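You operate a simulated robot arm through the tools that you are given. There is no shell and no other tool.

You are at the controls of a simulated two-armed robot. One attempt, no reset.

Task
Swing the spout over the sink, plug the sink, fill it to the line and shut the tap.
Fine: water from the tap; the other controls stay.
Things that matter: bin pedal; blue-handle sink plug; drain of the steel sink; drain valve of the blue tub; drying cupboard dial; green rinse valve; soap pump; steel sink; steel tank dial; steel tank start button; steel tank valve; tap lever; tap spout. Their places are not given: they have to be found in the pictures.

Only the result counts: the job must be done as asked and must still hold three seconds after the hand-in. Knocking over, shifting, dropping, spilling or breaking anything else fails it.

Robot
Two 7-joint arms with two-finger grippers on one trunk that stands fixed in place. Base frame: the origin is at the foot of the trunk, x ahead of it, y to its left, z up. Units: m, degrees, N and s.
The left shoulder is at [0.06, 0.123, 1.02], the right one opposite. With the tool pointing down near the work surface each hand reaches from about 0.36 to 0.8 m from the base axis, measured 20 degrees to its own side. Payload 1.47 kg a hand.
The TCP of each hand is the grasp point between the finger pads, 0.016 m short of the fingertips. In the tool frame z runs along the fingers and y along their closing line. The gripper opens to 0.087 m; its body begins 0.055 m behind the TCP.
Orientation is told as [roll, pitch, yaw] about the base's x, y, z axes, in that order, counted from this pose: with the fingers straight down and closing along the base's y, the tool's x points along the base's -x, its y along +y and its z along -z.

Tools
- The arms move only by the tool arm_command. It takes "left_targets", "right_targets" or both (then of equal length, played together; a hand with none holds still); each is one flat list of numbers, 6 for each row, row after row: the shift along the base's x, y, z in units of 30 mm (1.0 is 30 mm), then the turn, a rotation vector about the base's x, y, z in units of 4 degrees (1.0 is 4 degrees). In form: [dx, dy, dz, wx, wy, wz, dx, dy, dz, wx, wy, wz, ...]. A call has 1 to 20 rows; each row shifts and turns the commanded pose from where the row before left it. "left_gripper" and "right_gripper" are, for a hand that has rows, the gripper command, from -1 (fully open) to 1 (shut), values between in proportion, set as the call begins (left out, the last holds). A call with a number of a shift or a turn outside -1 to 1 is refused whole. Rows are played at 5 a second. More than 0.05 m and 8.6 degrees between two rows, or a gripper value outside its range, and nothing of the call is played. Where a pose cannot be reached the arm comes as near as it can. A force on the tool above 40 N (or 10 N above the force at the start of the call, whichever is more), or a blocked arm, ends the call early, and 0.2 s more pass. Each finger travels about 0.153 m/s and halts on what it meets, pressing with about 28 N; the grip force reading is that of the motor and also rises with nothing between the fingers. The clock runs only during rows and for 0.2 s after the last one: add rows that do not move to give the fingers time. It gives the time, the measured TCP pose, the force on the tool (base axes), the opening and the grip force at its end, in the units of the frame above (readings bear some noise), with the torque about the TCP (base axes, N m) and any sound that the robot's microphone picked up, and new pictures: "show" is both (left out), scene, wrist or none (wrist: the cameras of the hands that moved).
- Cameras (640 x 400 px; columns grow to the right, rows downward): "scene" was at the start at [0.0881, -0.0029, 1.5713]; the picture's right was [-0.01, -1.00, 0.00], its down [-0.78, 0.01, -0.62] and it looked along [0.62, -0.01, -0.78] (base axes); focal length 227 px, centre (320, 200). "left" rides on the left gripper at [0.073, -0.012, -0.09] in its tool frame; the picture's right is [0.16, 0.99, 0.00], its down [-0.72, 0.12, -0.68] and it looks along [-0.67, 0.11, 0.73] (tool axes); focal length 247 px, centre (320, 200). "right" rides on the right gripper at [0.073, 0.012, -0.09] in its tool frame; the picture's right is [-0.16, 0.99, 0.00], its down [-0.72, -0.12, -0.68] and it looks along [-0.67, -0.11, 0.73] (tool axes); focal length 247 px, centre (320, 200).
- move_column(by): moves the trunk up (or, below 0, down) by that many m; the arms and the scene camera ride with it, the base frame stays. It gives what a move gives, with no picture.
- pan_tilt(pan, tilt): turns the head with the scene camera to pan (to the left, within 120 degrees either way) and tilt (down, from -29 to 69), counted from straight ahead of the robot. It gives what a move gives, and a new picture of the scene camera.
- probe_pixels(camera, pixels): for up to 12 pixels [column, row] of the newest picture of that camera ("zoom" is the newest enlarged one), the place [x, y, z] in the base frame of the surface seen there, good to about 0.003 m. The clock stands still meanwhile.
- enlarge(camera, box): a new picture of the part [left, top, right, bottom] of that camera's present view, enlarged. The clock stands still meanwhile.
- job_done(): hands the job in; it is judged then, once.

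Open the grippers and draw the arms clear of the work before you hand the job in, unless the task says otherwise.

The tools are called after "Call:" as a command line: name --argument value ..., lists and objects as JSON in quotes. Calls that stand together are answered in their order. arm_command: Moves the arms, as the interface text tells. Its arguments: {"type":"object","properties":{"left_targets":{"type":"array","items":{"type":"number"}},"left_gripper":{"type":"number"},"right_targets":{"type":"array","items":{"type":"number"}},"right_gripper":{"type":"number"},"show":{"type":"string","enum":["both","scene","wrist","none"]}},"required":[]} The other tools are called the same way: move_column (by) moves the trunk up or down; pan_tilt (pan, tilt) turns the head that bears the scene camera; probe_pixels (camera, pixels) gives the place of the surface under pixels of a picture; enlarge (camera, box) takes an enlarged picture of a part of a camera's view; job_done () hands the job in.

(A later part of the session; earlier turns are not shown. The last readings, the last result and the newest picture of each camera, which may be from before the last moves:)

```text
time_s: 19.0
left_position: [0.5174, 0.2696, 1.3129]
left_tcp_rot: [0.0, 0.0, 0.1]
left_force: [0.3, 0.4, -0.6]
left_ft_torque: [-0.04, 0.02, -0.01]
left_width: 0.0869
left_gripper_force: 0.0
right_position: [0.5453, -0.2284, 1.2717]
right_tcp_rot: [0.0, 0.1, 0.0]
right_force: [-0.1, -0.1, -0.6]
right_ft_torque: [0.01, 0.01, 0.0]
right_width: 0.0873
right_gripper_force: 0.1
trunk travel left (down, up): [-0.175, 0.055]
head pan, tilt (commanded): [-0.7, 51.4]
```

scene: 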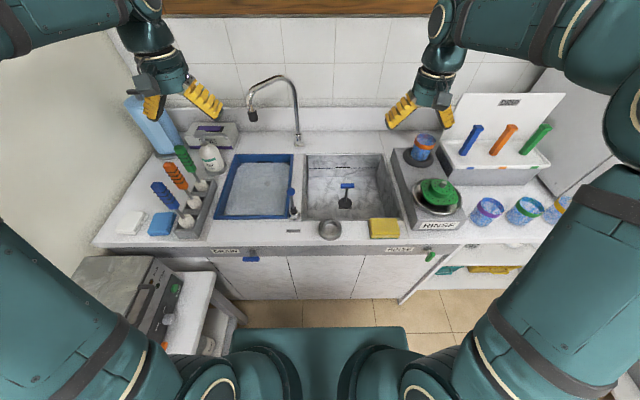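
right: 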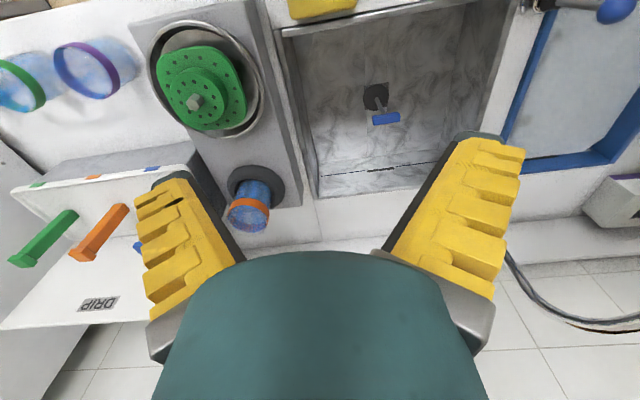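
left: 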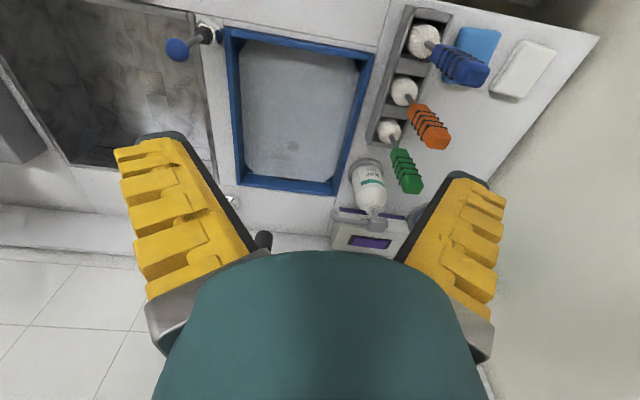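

The plug stands in the drain at scene (346,197). Next the spout: I zoom and probe the nozzle, bend and column base.

Call:
enlarge --camera "scene" --box '[235, 65, 315, 155]'

Call:
enlarge --camera "scene" --box '[325, 175, 370, 215]'

Call:
probe_pixels --camera "scene" --pixels '[[252.5, 112], [252.5, 119], [249.5, 116], [255.5, 116], [250.5, 104], [252, 94], [262, 85], [274, 79], [288, 79], [294, 92], [297, 125], [299, 138]]'

```text
4.44 times, centred on (275, 110) of scene
```

zoom: 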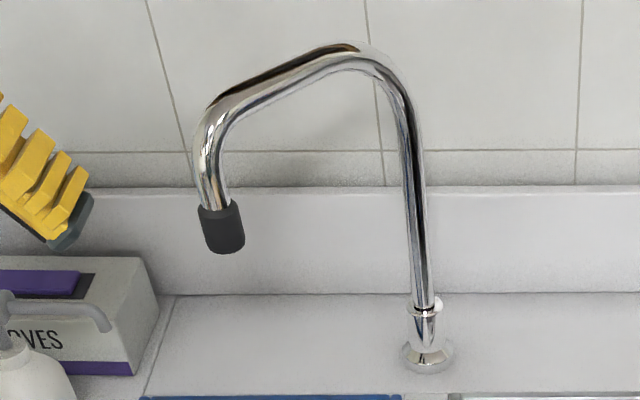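

```text
10.00 times, centred on (348, 195) of scene
```

zoom: 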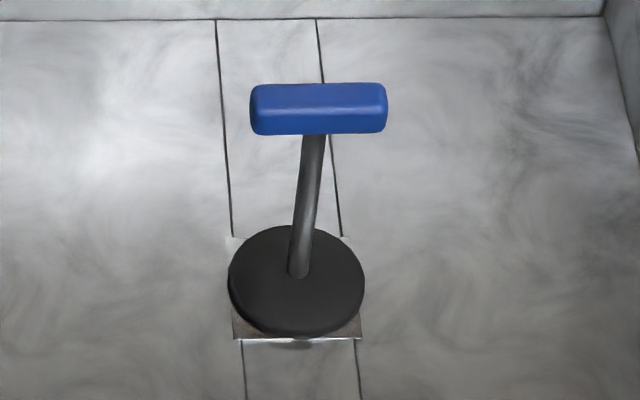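

```text
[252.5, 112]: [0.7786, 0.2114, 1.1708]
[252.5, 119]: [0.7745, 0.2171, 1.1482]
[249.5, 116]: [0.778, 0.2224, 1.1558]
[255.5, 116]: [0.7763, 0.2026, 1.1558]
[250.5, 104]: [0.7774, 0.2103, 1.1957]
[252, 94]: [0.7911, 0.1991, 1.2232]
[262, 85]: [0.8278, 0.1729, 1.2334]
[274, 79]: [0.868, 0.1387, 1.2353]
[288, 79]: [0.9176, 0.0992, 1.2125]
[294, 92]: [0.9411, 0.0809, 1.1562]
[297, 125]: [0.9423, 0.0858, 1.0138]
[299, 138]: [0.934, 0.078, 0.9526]
```

Nozzle centre ≈(0.790,0.216,1.16), column ≈(0.951,0.084), so radius ≈0.21. I pitch the left hand to point forward while moving toward a pre-approach, and shift the right hand further right for room.

Call:
arm_command --left_targets '[0.1, -0.09, -0.1, 0, -1, 0, 0.1, -0.09, -0.1, 0, -1, 0, 0.1, -0.09, -0.1, 0, -1, 0, 0.1, -0.09, -0.1, 0, -1, 0, 0.1, -0.09, -0.1, 0, -1, 0, 0.1, -0.09, -0.1, 0, -1, 0, 0.1, -0.09, -0.1, 0, -1, 0, 0.1, -0.09, -0.1, 0, -1, 0, 0.1, -0.09, -0.1, 0, -1, 0]' --right_targets '[0, -0.35, 0, 0, 0, 0, 0, -0.35, 0, 0, 0, 0, 0, -0.35, 0, 0, 0, 0, 0, -0.35, 0, 0, 0, 0, 0, -0.35, 0, 0, 0, 0, 0, -0.35, 0, 0, 0, 0, 0, -0.35, 0, 0, 0, 0, 0, -0.35, 0, 0, 0, 0, 0, -0.35, 0, 0, 0, 0]' --left_gripper -1 --show "both"

```text
time_s: 21.0
left_position: [0.5438, 0.2435, 1.2866]
left_tcp_rot: [0.0, -36.1, 0.1]
left_force: [0.0, 0.1, 0.0]
left_ft_torque: [0.01, 0.0, 0.01]
left_width: 0.0871
left_gripper_force: 0.1
right_position: [0.5446, -0.3266, 1.2716]
right_tcp_rot: [0.0, 0.0, 0.0]
right_force: [0.1, -1.0, 0.0]
right_ft_torque: [0.02, 0.04, 0.07]
right_width: 0.0869
right_gripper_force: 0.0
trunk travel left (down, up): [-0.175, 0.055]
head pan, tilt (commanded): [-0.7, 51.4]
```

scene: 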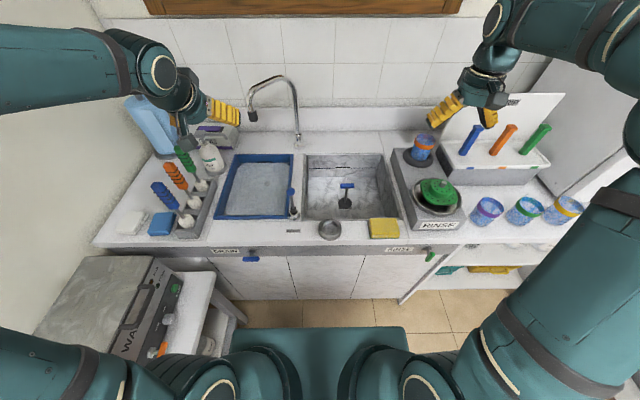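
right: 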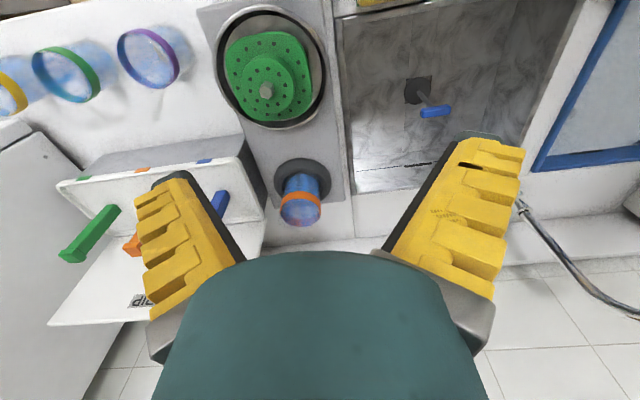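
left: 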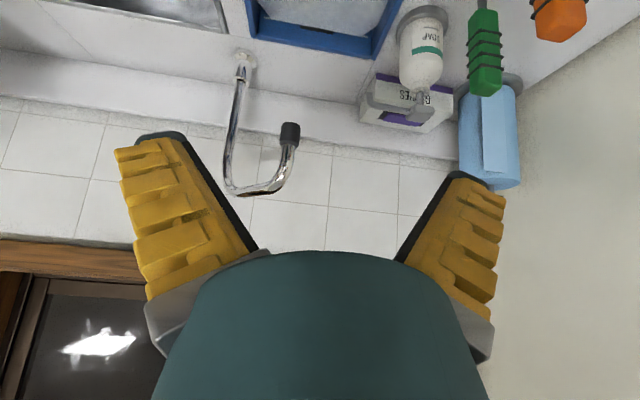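

The left hand is pitched 36°, the spout at left-camera (265,150). Before going on I check the left arm's clearance to the left wall.

Call:
probe_pixels --camera "scene" --pixels '[[20, 60], [80, 70], [120, 70], [160, 75], [60, 180], [100, 150], [140, 110], [15, 100], [30, 350], [190, 95]]'

```text
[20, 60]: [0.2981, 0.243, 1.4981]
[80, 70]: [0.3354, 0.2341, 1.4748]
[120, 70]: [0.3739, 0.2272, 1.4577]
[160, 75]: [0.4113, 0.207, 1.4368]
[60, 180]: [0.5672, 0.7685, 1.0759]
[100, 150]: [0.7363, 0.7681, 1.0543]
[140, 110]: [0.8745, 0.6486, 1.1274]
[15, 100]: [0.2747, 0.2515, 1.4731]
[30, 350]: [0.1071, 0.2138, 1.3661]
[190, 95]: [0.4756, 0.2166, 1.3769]
```

Ample clearance (arm near y 0.25, wall at 0.77). I finish the pitch to 72° and move to the pre-approach (0.676,0.216,1.202).

Call:
arm_command --left_targets '[0.48, -0.102, -0.31, 0, -1, 0, 0.48, -0.102, -0.31, 0, -1, 0, 0.48, -0.102, -0.31, 0, -1, 0, 0.48, -0.102, -0.31, 0, -1, 0, 0.48, -0.102, -0.31, 0, -1, 0, 0.48, -0.102, -0.31, 0, -1, 0, 0.48, -0.102, -0.31, 0, -1, 0, 0.48, -0.102, -0.31, 0, -1, 0, 0.48, -0.102, -0.31, 0, -1, 0]' --left_gripper -1 --show "both"

```text
time_s: 23.0
left_position: [0.6745, 0.2178, 1.2009]
left_tcp_rot: [-0.2, -72.1, 0.4]
left_force: [0.1, -0.7, -0.7]
left_ft_torque: [0.0, -0.02, -0.01]
left_width: 0.0869
left_gripper_force: 0.2
right_position: [0.5453, -0.3258, 1.2699]
right_tcp_rot: [0.1, -0.1, 0.0]
right_force: [1.1, 0.0, -1.3]
right_ft_torque: [-0.02, 0.04, 0.01]
right_width: 0.0871
right_gripper_force: 0.2
trunk travel left (down, up): [-0.175, 0.055]
head pan, tilt (commanded): [-0.7, 51.4]
```

scene: 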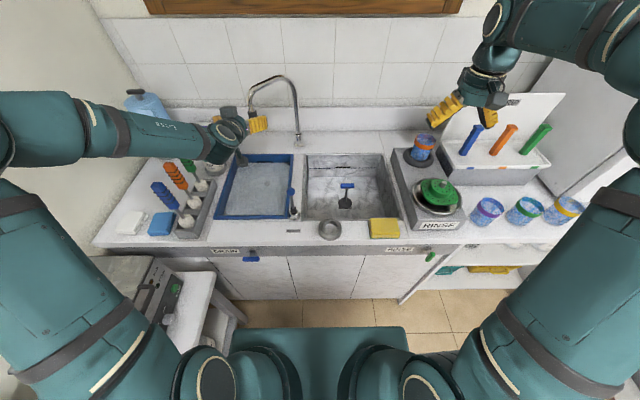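
left: 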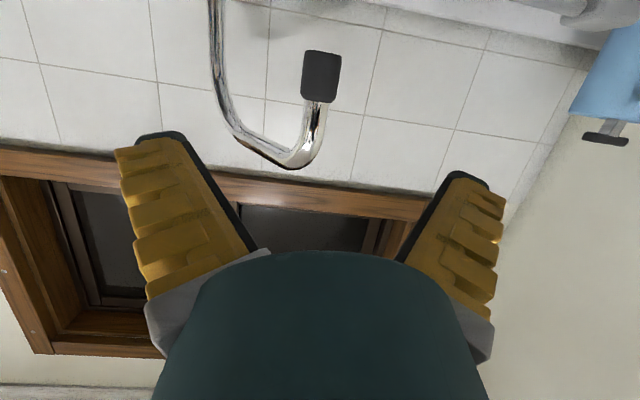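

The nozzle appears at left-camera (320,76), between the fingers. I probe it from here for accurate position.

Call:
probe_pixels --camera "left" --pixels '[[320, 60], [320, 76], [320, 95], [306, 76], [336, 76], [312, 125], [295, 155], [250, 135], [222, 80], [218, 30]]'

```text
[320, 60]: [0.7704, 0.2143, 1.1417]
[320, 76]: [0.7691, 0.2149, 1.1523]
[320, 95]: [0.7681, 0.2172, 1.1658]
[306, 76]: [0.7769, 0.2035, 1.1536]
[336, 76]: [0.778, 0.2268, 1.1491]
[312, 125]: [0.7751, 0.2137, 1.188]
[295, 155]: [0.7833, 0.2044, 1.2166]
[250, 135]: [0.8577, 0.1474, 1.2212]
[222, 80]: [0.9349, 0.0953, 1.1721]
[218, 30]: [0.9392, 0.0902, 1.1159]
```

Nozzle axis is at (0.783,0.215), z 1.137–1.17. I move the open fingers forward to straddle it at z ≈1.158.

Call:
arm_command --left_targets '[0.8, -0.02, -0.32, 0, 0, 0, 0.8, -0.02, -0.32, 0, 0, 0, 0.8, -0.02, -0.32, 0, 0, 0, 0.7, -0.02, -0.28, 0, 0, 0, 0.5, -0.02, -0.19, 0, 0, 0, 0, 0, 0, 0, 0, 0]' --left_gripper -1 --show "both"

```text
time_s: 24.4
left_position: [0.7808, 0.2149, 1.1585]
left_tcp_rot: [-0.1, -72.0, 0.1]
left_force: [0.0, -0.4, 0.2]
left_ft_torque: [0.02, -0.02, 0.04]
left_width: 0.0871
left_gripper_force: 0.1
right_position: [0.5444, -0.326, 1.2711]
right_tcp_rot: [0.1, 0.0, -0.1]
right_force: [-0.1, -0.6, 0.6]
right_ft_torque: [0.01, -0.02, 0.0]
right_width: 0.0868
right_gripper_force: 0.1
trunk travel left (down, up): [-0.175, 0.055]
head pan, tilt (commanded): [-0.7, 51.4]
```

scene: 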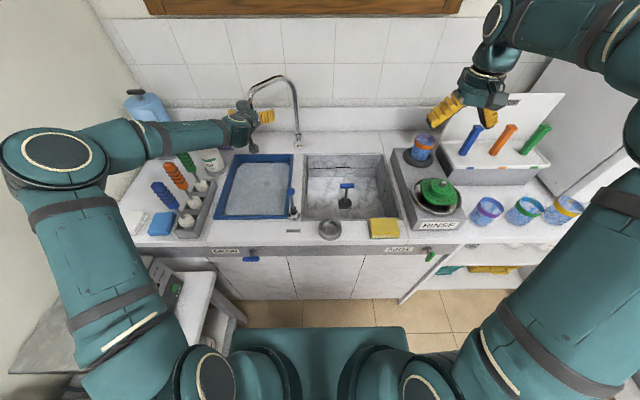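
left: 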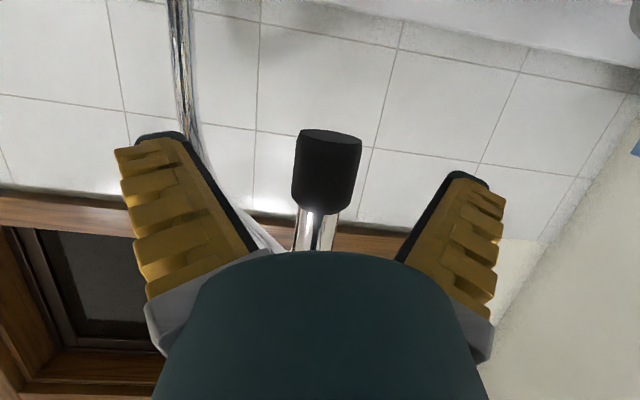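

The nozzle is between the fingers at left-camera (328,170). I check the elbow clearance and narrow the fingers to about 45 mm to cage it.

Call:
probe_pixels --camera "scene" --pixels '[[55, 160], [20, 165], [110, 140], [180, 135], [215, 130], [60, 230], [160, 350], [188, 165]]'

Call:
arm_command --left_targets '[0, 0, 0, 0, 0, 0, 0, 0, 0, 0, 0, 0]' --left_gripper -0.05 --show "wrist"

```text
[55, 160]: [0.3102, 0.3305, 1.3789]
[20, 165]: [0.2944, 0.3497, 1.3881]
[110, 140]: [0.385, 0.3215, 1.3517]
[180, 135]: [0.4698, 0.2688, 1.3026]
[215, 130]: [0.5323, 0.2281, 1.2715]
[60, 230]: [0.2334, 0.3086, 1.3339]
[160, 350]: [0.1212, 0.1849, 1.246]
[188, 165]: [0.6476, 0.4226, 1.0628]
```

```text
time_s: 25.0
left_position: [0.783, 0.2147, 1.1589]
left_tcp_rot: [-0.2, -72.0, 0.0]
left_force: [0.0, 0.6, 0.0]
left_ft_torque: [0.0, 0.0, -0.02]
left_width: 0.0513
left_gripper_force: 4.0
right_position: [0.5452, -0.3253, 1.2722]
right_tcp_rot: [-0.1, -0.1, -0.1]
right_force: [-0.1, 0.1, 0.9]
right_ft_torque: [0.0, -0.02, -0.02]
right_width: 0.0869
right_gripper_force: 0.0
trunk travel left (down, up): [-0.175, 0.055]
head pan, tilt (commanded): [-0.7, 51.4]
```

left: 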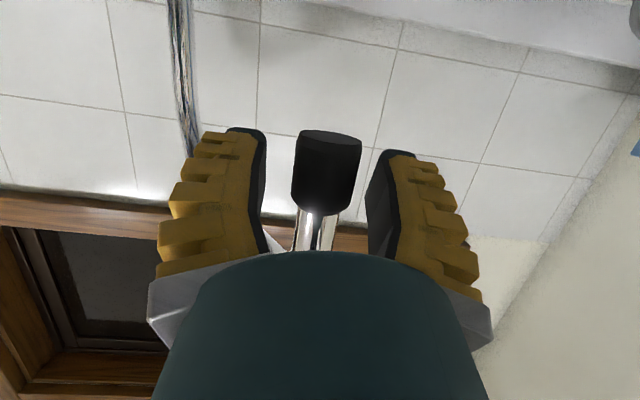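

Caged at 51 mm around the nozzle. I swing it along the arc about the column in 4° steps, first half (142°→182°).

Call:
arm_command --left_targets '[-0.293, -0.4, 0, 0, 0, 0, -0.263, -0.42, 0, 0, 0, 0, -0.23, -0.437, 0, 0, 0, 0, -0.203, -0.453, 0, 0, 0, 0, -0.17, -0.467, 0, 0, 0, 0, -0.137, -0.477, 0, 0, 0, 0, -0.103, -0.483, 0, 0, 0, 0, -0.067, -0.49, 0, 0, 0, 0, -0.037, -0.497, 0, 0, 0, 0, 0, -0.493, 0, 0, 0, 0]' --show "both"

```text
time_s: 27.2
left_position: [0.7363, 0.0757, 1.1592]
left_tcp_rot: [0.0, -71.9, 0.1]
left_force: [0.2, 0.3, -0.1]
left_ft_torque: [-0.02, -0.03, -0.03]
left_width: 0.0512
left_gripper_force: 3.7
right_position: [0.5445, -0.3257, 1.2708]
right_tcp_rot: [0.0, 0.0, 0.0]
right_force: [-0.1, 0.2, -0.3]
right_ft_torque: [0.02, 0.01, 0.01]
right_width: 0.087
right_gripper_force: 0.0
trunk travel left (down, up): [-0.175, 0.055]
head pan, tilt (commanded): [-0.7, 51.4]
```

scene: 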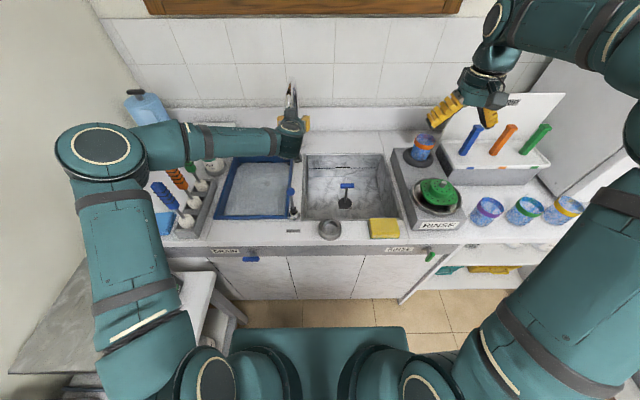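
left: 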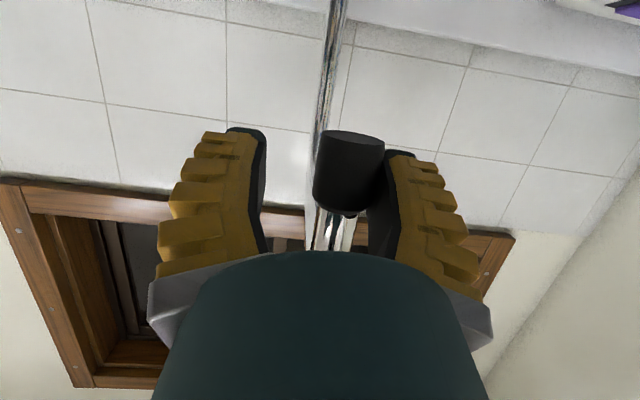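

The spout follows (nozzle against the left-hand finger pad) with negligible force. I continue the arc from 182° to 222°, over the sink.

Call:
arm_command --left_targets '[0.037, -0.497, 0, 0, 0, 0, 0.067, -0.49, 0, 0, 0, 0, 0.103, -0.483, 0, 0, 0, 0, 0.137, -0.477, 0, 0, 0, 0, 0.17, -0.467, 0, 0, 0, 0, 0.203, -0.453, 0, 0, 0, 0, 0.23, -0.437, 0, 0, 0, 0, 0.263, -0.42, 0, 0, 0, 0, 0.293, -0.4, 0, 0, 0, 0, 0.32, -0.38, 0, 0, 0, 0, 0, 0, 0, 0, 0, 0]' --show "both"

```text
time_s: 29.6
left_position: [0.7927, -0.0591, 1.1583]
left_tcp_rot: [0.0, -71.9, 0.1]
left_force: [-0.5, 5.3, -0.3]
left_ft_torque: [0.03, -0.01, -0.02]
left_width: 0.0555
left_gripper_force: 6.2
right_position: [0.5456, -0.3262, 1.2701]
right_tcp_rot: [0.0, -0.1, 0.0]
right_force: [-0.7, -1.0, 0.7]
right_ft_torque: [-0.04, 0.0, -0.03]
right_width: 0.0869
right_gripper_force: 0.1
trunk travel left (down, up): [-0.175, 0.055]
head pan, tilt (commanded): [-0.7, 51.4]
```

scene: 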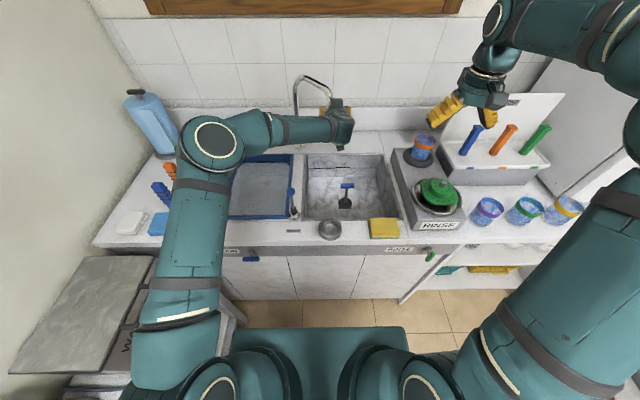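
left: 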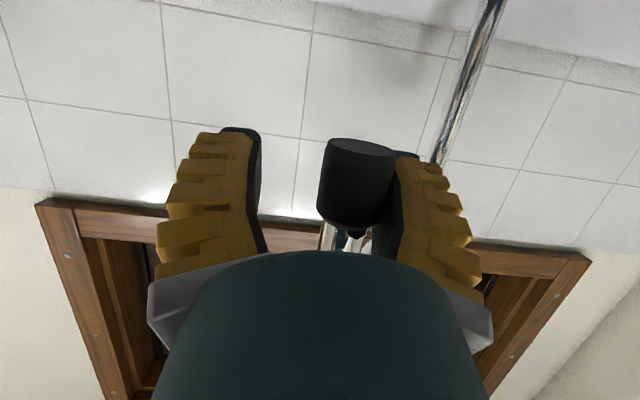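

The nozzle sits against the finger at left-camera (357,180), with a 5 N side load—perhaps near a stop. I probe its position.

Call:
probe_pixels --camera "left" --pixels '[[357, 160], [357, 185], [330, 175], [385, 175], [342, 240], [465, 90]]'

Call:
enlarge --camera "scene" --box '[280, 65, 370, 160]'

```text
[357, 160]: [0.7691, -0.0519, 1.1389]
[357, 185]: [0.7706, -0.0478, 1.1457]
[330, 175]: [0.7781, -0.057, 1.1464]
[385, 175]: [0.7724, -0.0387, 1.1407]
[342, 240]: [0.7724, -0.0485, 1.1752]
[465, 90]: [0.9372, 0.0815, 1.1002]
```

```text
4.21 times, centred on (325, 112) of scene
```

zoom: 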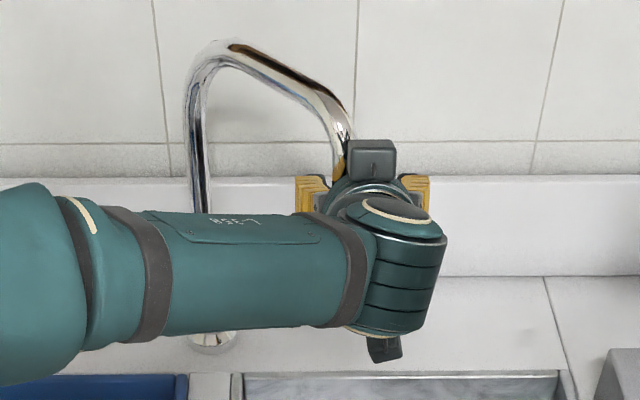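

The nozzle axis is now at about (0.784,-0.049), well inside the sink opening. I open the fingers, then back the hand straight out.

Call:
arm_command --left_targets '[0, 0.1, 0, 0, 0, 0, 0, 0, 0, 0, 0, 0, 0, 0, 0, 0, 0, 0]' --left_gripper -1 --show "wrist"

Call:
arm_command --left_targets '[-0.6, 0, 0.2, 0, 0, 0, -0.8, 0, 0.26, 0, 0, 0, -0.8, 0, 0.26, 0, 0, 0, -0.8, 0, 0.26, 0, 0, 0, -0.8, 0, 0.26, 0, 0, 0, -0.6, 0, 0.2, 0, 0, 0, 0, 0, 0, 0, 0, 0]' --show "both"

```text
time_s: 30.4
left_position: [0.7913, -0.0564, 1.1595]
left_tcp_rot: [0.0, -72.0, 0.1]
left_force: [0.2, -0.1, -0.5]
left_ft_torque: [-0.04, -0.01, 0.0]
left_width: 0.0872
left_gripper_force: 0.1
right_position: [0.5445, -0.326, 1.2714]
right_tcp_rot: [0.0, 0.0, 0.0]
right_force: [-0.5, 0.0, -0.3]
right_ft_torque: [-0.01, 0.02, -0.01]
right_width: 0.087
right_gripper_force: 0.1
trunk travel left (down, up): [-0.175, 0.055]
head pan, tilt (commanded): [-0.7, 51.4]
```

left: 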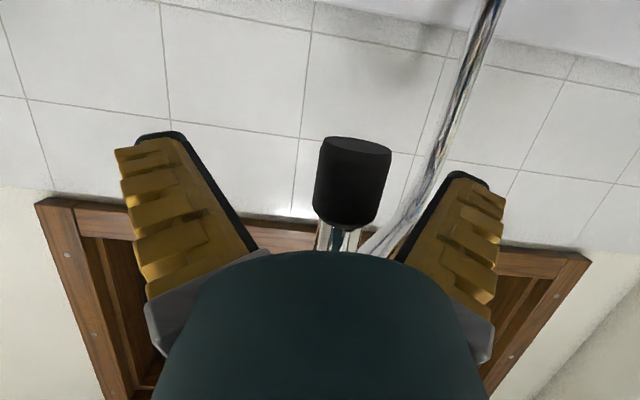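

```text
time_s: 32.0
left_position: [0.6608, -0.0573, 1.203]
left_tcp_rot: [-0.1, -72.0, 0.0]
left_force: [0.6, 0.3, 1.1]
left_ft_torque: [-0.01, -0.01, -0.03]
left_width: 0.0871
left_gripper_force: 0.1
right_position: [0.5441, -0.326, 1.2719]
right_tcp_rot: [-0.1, -0.1, 0.1]
right_force: [0.0, 0.1, -0.1]
right_ft_torque: [-0.01, 0.0, -0.03]
right_width: 0.0871
right_gripper_force: 0.0
trunk travel left (down, up): [-0.175, 0.055]
head pan, tilt (commanded): [-0.7, 51.4]
```

scene: 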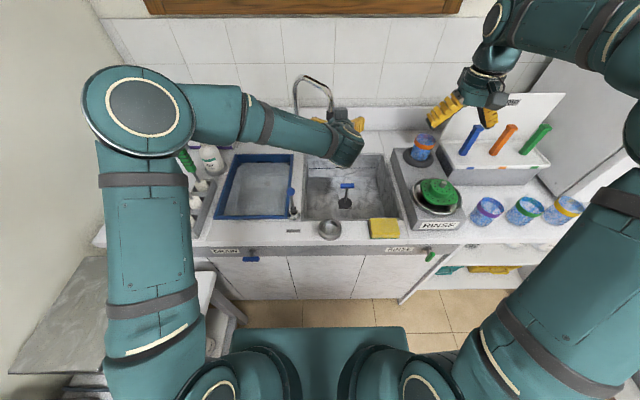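
left: 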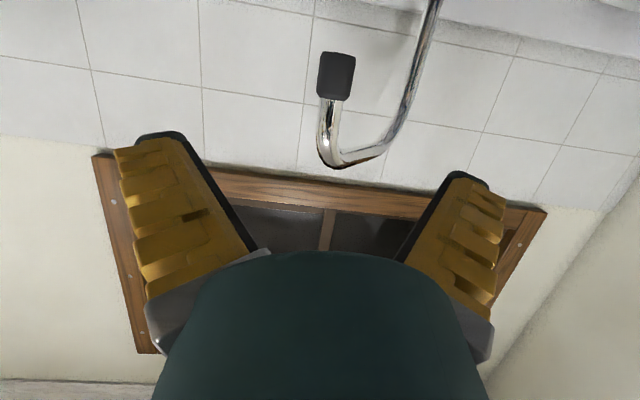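

The spout stays put at scene (330,85). I bring the left hand back to tool-down near (0.50,0.15,1.25), to view the lever closely.

Call:
arm_command --left_targets '[-0.4, 0.38, 0.2, 0, 1, 0, -0.4, 0.38, 0.2, 0, 1, 0, -0.4, 0.38, 0.2, 0, 1, 0, -0.4, 0.38, 0.2, 0, 1, 0, -0.3, 0.38, 0.1, 0, 1, 0, -0.3, 0.38, 0.1, 0, 1, 0, -0.3, 0.38, 0.1, 0, 1, 0, -0.3, 0.38, 0.1, 0, 1, 0, -0.3, 0.38, 0.1, 0, 1, 0, -0.3, 0.38, 0, 0, 1, 0, -0.3, 0.38, 0, 0, 1, 0, -0.3, 0.38, 0, 0, 1, 0, -0.3, 0.38, 0, 0, 1, 0, -0.3, 0.38, 0, 0, 1, 0, -0.2, 0.38, 0, 0, 1, 0, -0.2, 0.38, 0, 0, 1, 0, -0.2, 0.38, 0, 0, 1, 0, -0.2, 0.38, 0, 0, 1, 0, 0, 0, 0, 0, 0, 0]' --left_gripper -1 --show "both"

```text
time_s: 36.0
left_position: [0.4977, 0.1478, 1.2425]
left_tcp_rot: [-0.1, 0.1, -0.1]
left_force: [-0.5, 0.5, 0.2]
left_ft_torque: [-0.04, 0.01, 0.0]
left_width: 0.0869
left_gripper_force: 0.1
right_position: [0.545, -0.3269, 1.2707]
right_tcp_rot: [0.0, 0.0, 0.0]
right_force: [0.5, 0.2, 0.1]
right_ft_torque: [0.0, -0.03, -0.02]
right_width: 0.0868
right_gripper_force: 0.0
trunk travel left (down, up): [-0.175, 0.055]
head pan, tilt (commanded): [-0.7, 51.4]
```

scene: 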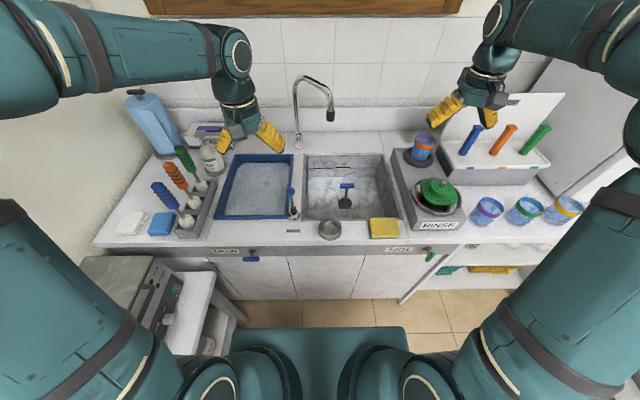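
left: 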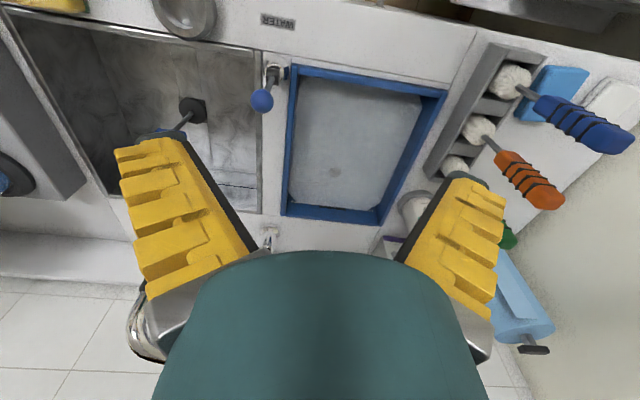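

The lever ball is at left-camera (262,100), its base at (273,72). I zoom on it from both cameras to understand how it hinges.

Call:
enlarge --camera "left" --box '[230, 40, 310, 120]'

Call:
enlarge --camera "scene" --box '[280, 182, 308, 222]'

Call:
enlarge --camera "scene" --box '[285, 65, 375, 165]'

```text
5.00 times, centred on (270, 80) of left
```

zoom: 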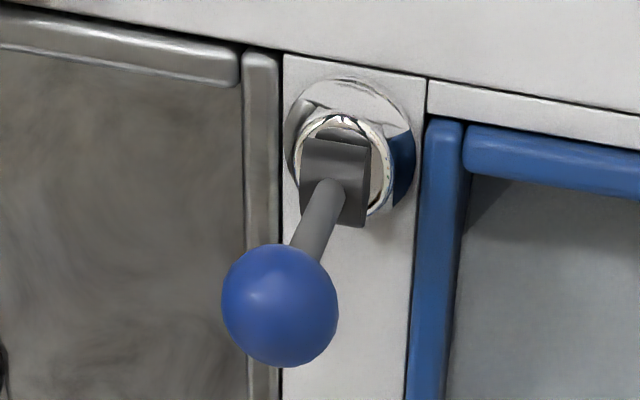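

```text
10.00 times, centred on (294, 202) of scene
```

zoom: 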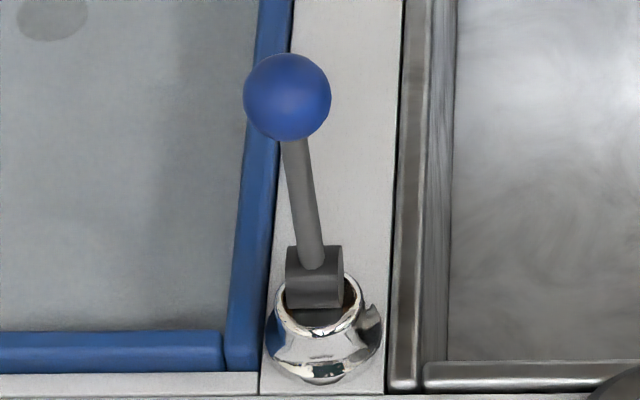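

```text
4.00 times, centred on (330, 115) of scene
```

zoom: 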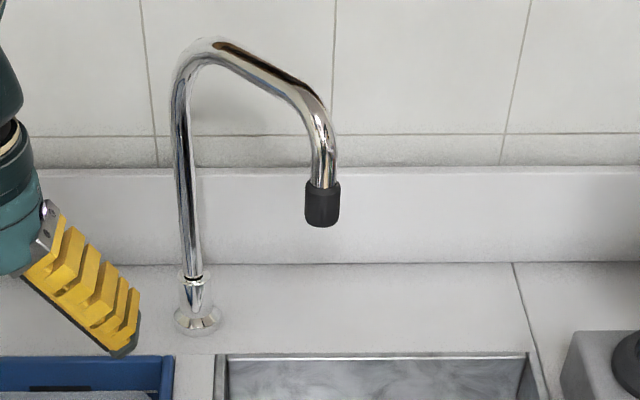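

The dark hinge block looks like a short cylinder with its axis along y, so the lever should tip fore–aft; the spout hangs over the sink. I probe the ball and stem from both cameras for the exact centre.

Call:
probe_pixels --camera "left" --pixels '[[262, 101], [254, 101], [270, 101], [262, 92], [262, 110], [270, 84], [273, 74]]'

Call:
probe_pixels --camera "scene" --pixels '[[290.7, 188], [290.7, 191.5], [290.7, 195], [287.5, 191.5], [294, 191.5], [292, 200], [292.8, 206], [293.5, 209.5]]'

```text
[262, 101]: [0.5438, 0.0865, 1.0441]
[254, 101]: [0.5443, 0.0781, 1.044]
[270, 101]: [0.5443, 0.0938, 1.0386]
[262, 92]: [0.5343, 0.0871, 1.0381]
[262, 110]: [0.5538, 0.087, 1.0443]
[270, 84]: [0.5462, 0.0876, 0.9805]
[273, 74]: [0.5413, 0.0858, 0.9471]
```

```text
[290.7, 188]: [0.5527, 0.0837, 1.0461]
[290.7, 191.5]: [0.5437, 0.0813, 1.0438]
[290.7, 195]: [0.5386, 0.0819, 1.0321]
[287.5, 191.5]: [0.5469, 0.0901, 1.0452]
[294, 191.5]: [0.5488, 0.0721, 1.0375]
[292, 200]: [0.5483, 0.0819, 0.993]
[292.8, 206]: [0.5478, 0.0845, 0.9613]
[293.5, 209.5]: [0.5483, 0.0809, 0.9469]
```

Ball centre ≈(0.550,0.083,1.034), stem vertical. I move the open left hand above it, then lower to straddle the ball.

Call:
arm_command --left_targets '[0.347, -0.433, -0.8, 0, 0, 0, 0.347, -0.433, -0.8, 0, 0, 0, 0.347, -0.433, -0.8, 0, 0, 0, 0.347, -0.433, -0.8, 0, 0, 0, 0.347, -0.433, -0.8, 0, 0, 0, 0, 0, 0, 0, 0, 0]' --left_gripper -1 --show "wrist"

```text
time_s: 37.4
left_position: [0.5498, 0.0829, 1.1218]
left_tcp_rot: [-0.1, -0.1, 0.2]
left_force: [-0.1, -0.2, 0.3]
left_ft_torque: [0.02, -0.02, 0.02]
left_width: 0.0872
left_gripper_force: 0.0
right_position: [0.5435, -0.3256, 1.2712]
right_tcp_rot: [0.1, -0.1, -0.1]
right_force: [0.4, -0.3, 0.0]
right_ft_torque: [-0.05, -0.03, 0.0]
right_width: 0.087
right_gripper_force: 0.1
trunk travel left (down, up): [-0.175, 0.055]
head pan, tilt (commanded): [-0.7, 51.4]
```

left: 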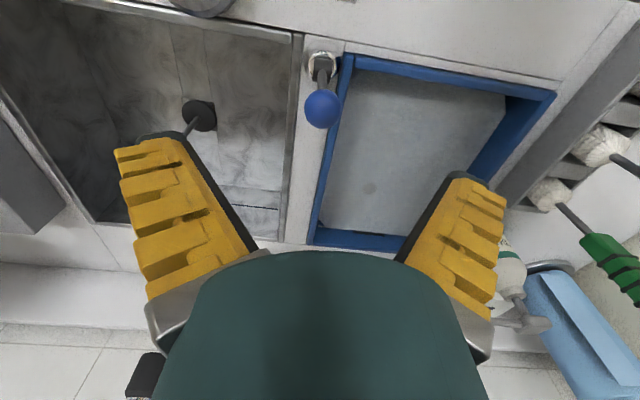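

The ball is centred between the fingers at left-camera (322,108). I lower to z 1.035.

Call:
arm_command --left_targets '[0, 0, -0.75, 0, 0, 0, 0, 0, -0.75, 0, 0, 0, 0, 0, -0.75, 0, 0, 0, 0, 0, -0.65, 0, 0, 0, 0, 0, 0, 0, 0, 0]' --left_gripper -1 --show "both"

```text
time_s: 38.6
left_position: [0.5507, 0.0833, 1.0348]
left_tcp_rot: [0.1, 0.0, 0.0]
left_force: [0.2, 0.9, 0.3]
left_ft_torque: [0.0, -0.02, -0.04]
left_width: 0.0872
left_gripper_force: 0.0
right_position: [0.5447, -0.3259, 1.2707]
right_tcp_rot: [0.1, 0.0, 0.0]
right_force: [0.2, 0.4, -0.5]
right_ft_torque: [0.01, 0.0, -0.01]
right_width: 0.087
right_gripper_force: 0.1
trunk travel left (down, up): [-0.175, 0.055]
head pan, tilt (commanded): [-0.7, 51.4]
```

scene: 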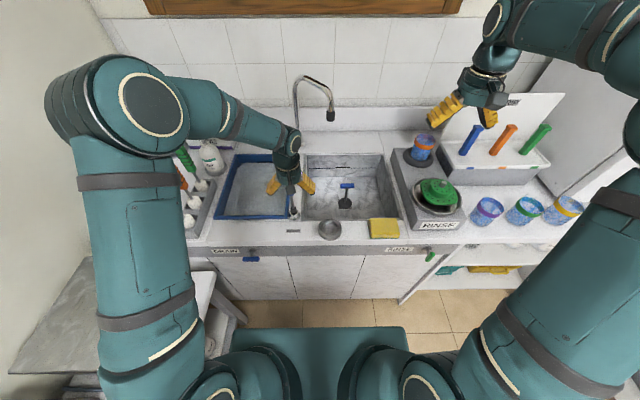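
left: 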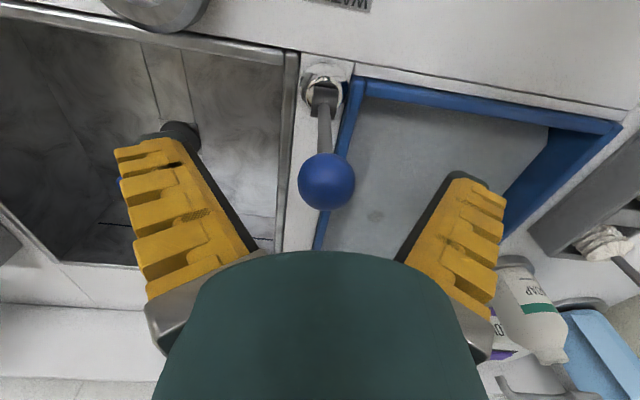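

The ball is well centred between the fingers. I close the gripper on it.

Call:
arm_command --left_targets '[0, 0, 0, 0, 0, 0, 0, 0, 0, 0, 0, 0, 0, 0, 0, 0, 0, 0, 0, 0, 0, 0, 0, 0]' --left_gripper 1 --show "both"

```text
time_s: 39.6
left_position: [0.5518, 0.085, 1.0352]
left_tcp_rot: [0.0, 0.0, 0.1]
left_force: [-1.5, 15.6, -1.3]
left_ft_torque: [0.1, 0.18, 0.01]
left_width: 0.0199
left_gripper_force: 30.1
right_position: [0.5438, -0.3238, 1.2719]
right_tcp_rot: [-0.1, 0.0, 0.2]
right_force: [0.0, 0.4, 1.2]
right_ft_torque: [-0.03, 0.01, 0.02]
right_width: 0.0872
right_gripper_force: 0.1
trunk travel left (down, up): [-0.175, 0.055]
head pan, tilt (commanded): [-0.7, 51.4]
```

scene: 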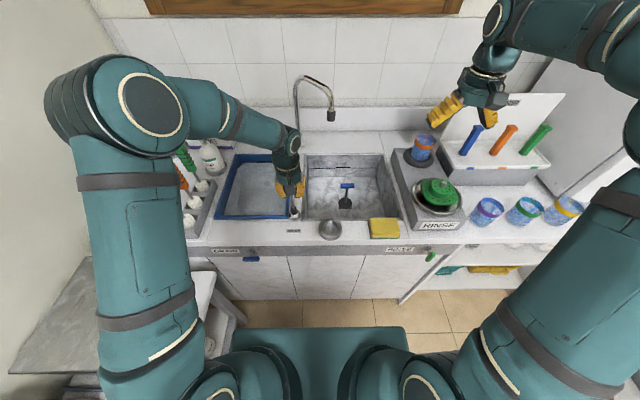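
left: 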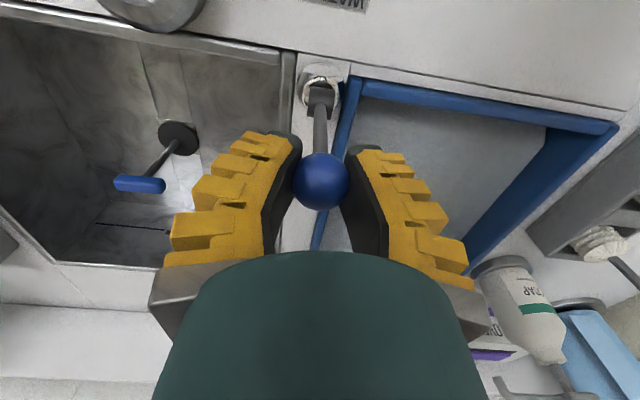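

Gripped, but with a 15.6 N sideways load, so the ball is a bit to +y. I shift the hand +3 mm in y to relieve it.

Call:
arm_command --left_targets '[0, 0.1, 0, 0, 0, 0, 0, 0, 0, 0, 0, 0]' --show "wrist"

```text
time_s: 40.2
left_position: [0.5505, 0.0845, 1.0352]
left_tcp_rot: [-0.1, 0.0, 0.1]
left_force: [-1.7, 3.1, -6.3]
left_ft_torque: [-0.01, 0.13, -0.03]
left_width: 0.0199
left_gripper_force: 29.9
right_position: [0.5453, -0.3253, 1.2698]
right_tcp_rot: [0.0, 0.0, 0.0]
right_force: [0.3, -0.7, -0.5]
right_ft_torque: [0.0, 0.03, 0.01]
right_width: 0.0869
right_gripper_force: 0.0
trunk travel left (down, up): [-0.175, 0.055]
head pan, tilt (commanded): [-0.7, 51.4]
```

left: 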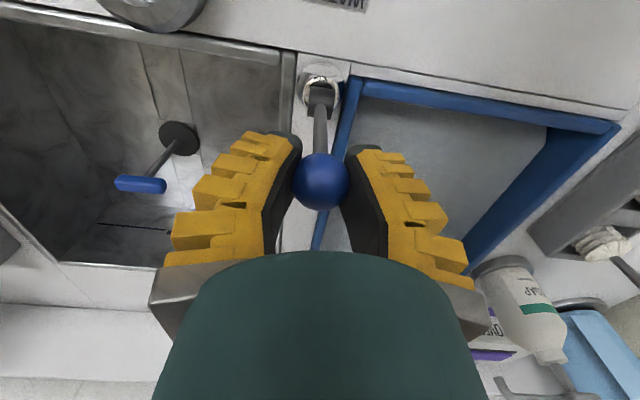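

Side load is down to 3 N. I try pulling the lever gently toward the robot (−x) by 9 mm and watch position and force.

Call:
arm_command --left_targets '[-0.15, 0, 0, 0, 0, 0, -0.15, 0, 0, 0, 0, 0, 0, 0, 0, 0, 0, 0]' --show "both"

```text
time_s: 41.0
left_position: [0.5424, 0.0857, 1.0345]
left_tcp_rot: [-0.1, -0.1, 0.0]
left_force: [7.6, -1.7, -1.7]
left_ft_torque: [-0.05, -0.71, -0.01]
left_width: 0.0182
left_gripper_force: 29.9
right_position: [0.5458, -0.3256, 1.2706]
right_tcp_rot: [0.0, 0.1, 0.1]
right_force: [0.5, 0.5, -0.3]
right_ft_torque: [0.03, -0.03, -0.01]
right_width: 0.087
right_gripper_force: 0.1
trunk travel left (down, up): [-0.175, 0.055]
head pan, tilt (commanded): [-0.7, 51.4]
```

scene: 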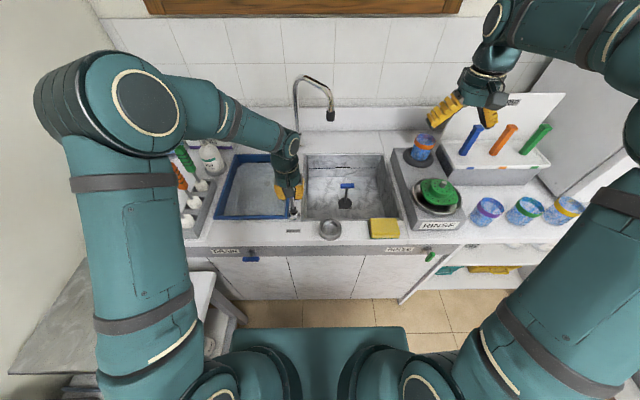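
left: 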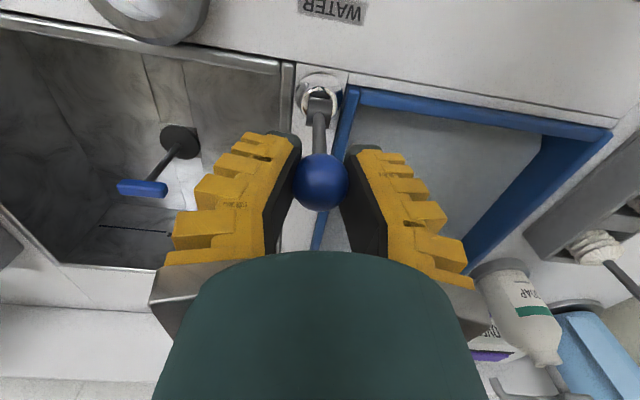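

The hand moved 8 mm with only 7.6 N, and the ball stays centred in the grip, so the lever seems to move this way. I zoom on the nozzle and lever to check for flow.

Call:
enlarge --camera "scene" --box '[290, 65, 390, 225]'

Call:
probe_pixels --camera "left" --pixels '[[320, 180], [320, 165], [318, 130], [318, 145], [318, 100]]'

Call:
enlarge --camera "left" --box '[260, 60, 380, 220]'

```text
2.50 times, centred on (340, 145) of scene
```

zoom: 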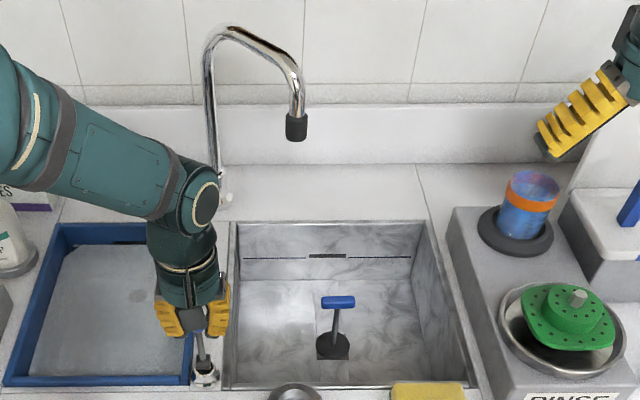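

```text
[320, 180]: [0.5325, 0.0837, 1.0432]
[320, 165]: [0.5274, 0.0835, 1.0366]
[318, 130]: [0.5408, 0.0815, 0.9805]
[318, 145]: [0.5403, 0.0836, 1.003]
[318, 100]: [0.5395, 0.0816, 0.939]
```

```text
2.50 times, centred on (320, 140) of left
```

zoom: 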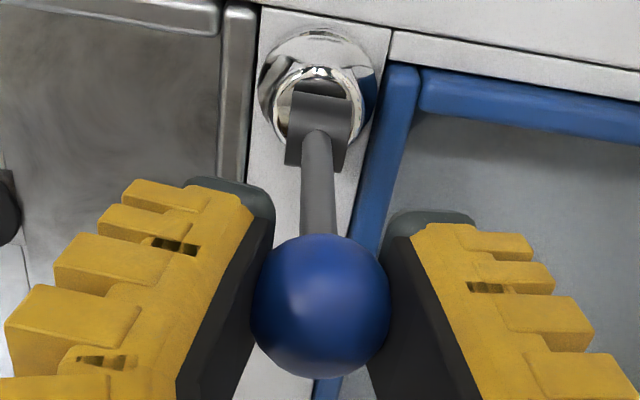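

The lever's ball has shifted toward −x with the hand, no water yet. I continue the arc to about 15° and look again.

Call:
arm_command --left_targets '[-0.223, 0, -0.033, 0, 0, 0, -0.257, 0, -0.057, 0, 0, 0, 0, 0, 0, 0, 0, 0]' --show "both"

Call:
enlarge --camera "scene" --box '[290, 65, 390, 225]'

```text
time_s: 41.8
left_position: [0.5282, 0.0854, 1.0314]
left_tcp_rot: [0.0, 0.1, 0.0]
left_force: [9.1, -5.6, -10.2]
left_ft_torque: [0.01, -0.64, -0.03]
left_width: 0.0199
left_gripper_force: 30.5
right_position: [0.5466, -0.3263, 1.2708]
right_tcp_rot: [0.0, 0.1, 0.0]
right_force: [0.1, 0.7, -0.4]
right_ft_torque: [-0.03, 0.0, 0.01]
right_width: 0.0868
right_gripper_force: 0.0
trunk travel left (down, up): [-0.175, 0.055]
head pan, tilt (commanded): [-0.7, 51.4]
```

scene: 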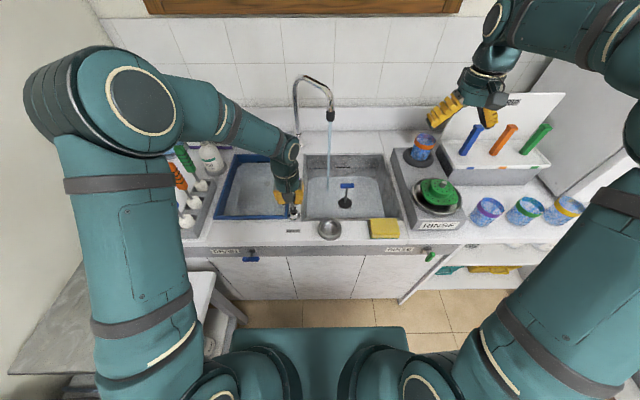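
left: 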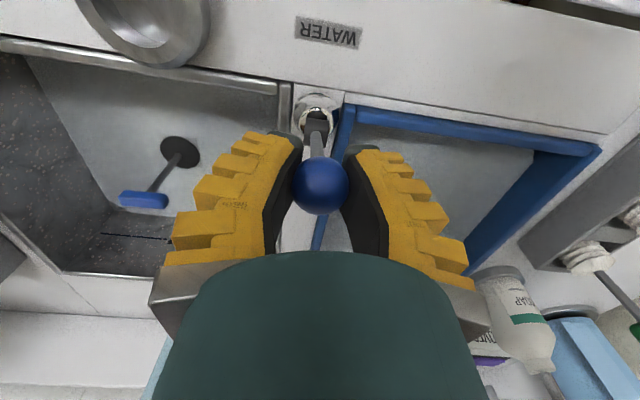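

```text
2.50 times, centred on (340, 145) of scene
```

zoom: 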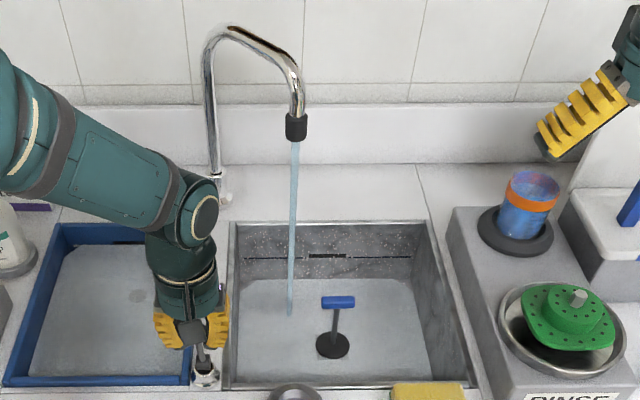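

Water is flowing into the sink at a modest angle. I hold the lever here for about 1.6 s and watch the rise.

Call:
arm_command --left_targets '[0, 0, 0, 0, 0, 0, 0, 0, 0, 0, 0, 0, 0, 0, 0, 0, 0, 0, 0, 0, 0, 0, 0, 0, 0, 0, 0, 0, 0, 0, 0, 0, 0, 0, 0, 0, 0, 0, 0, 0, 0, 0]' --show "scene"

Call:
enlarge --camera "scene" --box '[300, 140, 410, 225]'

Call:
probe_pixels --camera "scene" --pixels '[[370, 195], [315, 190], [360, 205], [342, 180], [320, 205], [380, 210]]'

```text
time_s: 43.4
left_position: [0.5277, 0.0845, 1.0307]
left_tcp_rot: [0.0, 0.1, 0.0]
left_force: [4.0, -7.9, -16.5]
left_ft_torque: [0.02, -0.05, -0.03]
left_width: 0.0195
left_gripper_force: 30.1
right_position: [0.5471, -0.3257, 1.2705]
right_tcp_rot: [0.1, 0.2, 0.0]
right_force: [0.1, -0.1, 0.0]
right_ft_torque: [-0.01, 0.0, 0.02]
right_width: 0.0868
right_gripper_force: 0.1
trunk travel left (down, up): [-0.175, 0.055]
head pan, tilt (commanded): [-0.7, 51.4]
```

scene: 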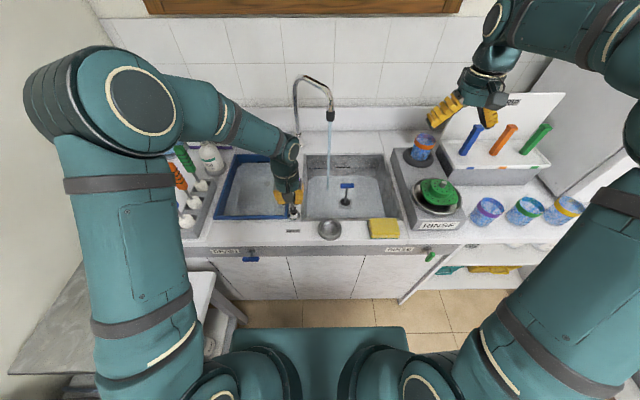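

```text
4.71 times, centred on (355, 182) of scene
```

zoom: 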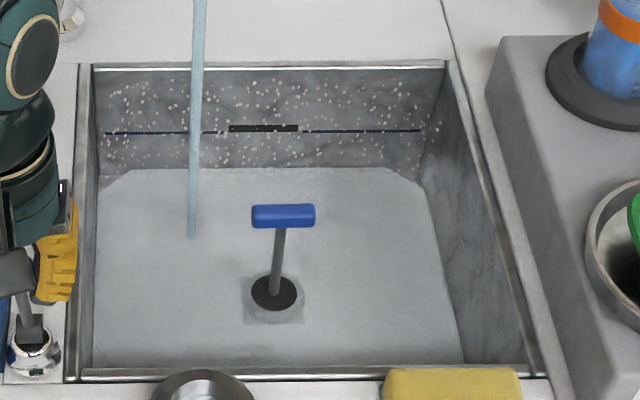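

```text
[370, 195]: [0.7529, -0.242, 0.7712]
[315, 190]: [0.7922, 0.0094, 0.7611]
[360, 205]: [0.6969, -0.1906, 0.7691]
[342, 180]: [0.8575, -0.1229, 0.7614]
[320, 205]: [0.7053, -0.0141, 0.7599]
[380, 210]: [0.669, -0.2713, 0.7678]
```

Water is pooling; plug appears submerged at its base. I hold for another 2 s and measure the level again.

Call:
arm_command --left_targets '[0, 0, 0, 0, 0, 0, 0, 0, 0, 0, 0, 0, 0, 0, 0, 0, 0, 0, 0, 0, 0, 0, 0, 0, 0, 0, 0, 0, 0, 0, 0, 0, 0, 0, 0, 0, 0, 0, 0, 0, 0, 0, 0, 0, 0, 0, 0, 0, 0, 0, 0, 0, 0, 0]' --show "scene"

Call:
enlarge --camera "scene" --box '[300, 140, 410, 225]'

Call:
probe_pixels --camera "scene" --pixels '[[370, 195], [315, 190], [360, 205], [342, 180], [320, 205], [380, 210]]'

```text
time_s: 45.4
left_position: [0.528, 0.0853, 1.031]
left_tcp_rot: [0.0, 0.1, 0.0]
left_force: [4.6, -7.6, -16.3]
left_ft_torque: [0.01, -0.05, -0.01]
left_width: 0.0188
left_gripper_force: 30.1
right_position: [0.5462, -0.3262, 1.27]
right_tcp_rot: [0.1, 0.1, 0.0]
right_force: [-0.2, -0.2, -0.9]
right_ft_torque: [-0.02, -0.02, 0.0]
right_width: 0.087
right_gripper_force: 0.0
trunk travel left (down, up): [-0.175, 0.055]
head pan, tilt (commanded): [-0.7, 51.4]
```

scene: 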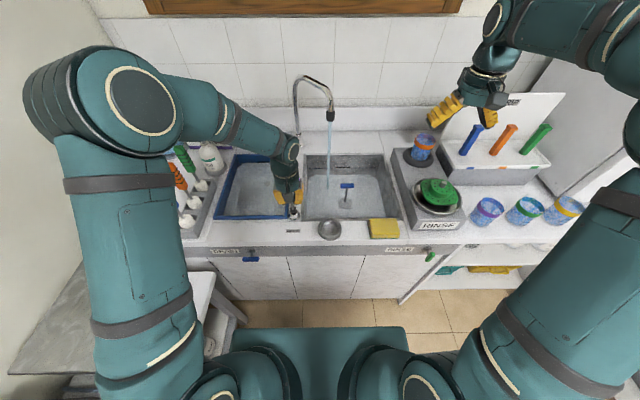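

```text
4.71 times, centred on (355, 182) of scene
```

zoom: 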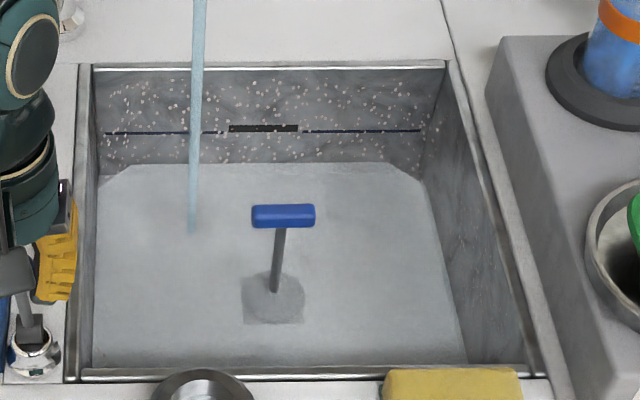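

```text
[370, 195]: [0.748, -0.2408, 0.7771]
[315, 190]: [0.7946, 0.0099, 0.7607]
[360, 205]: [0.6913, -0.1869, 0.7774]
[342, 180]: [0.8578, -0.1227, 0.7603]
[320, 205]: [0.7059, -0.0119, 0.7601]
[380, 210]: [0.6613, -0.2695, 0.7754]
```

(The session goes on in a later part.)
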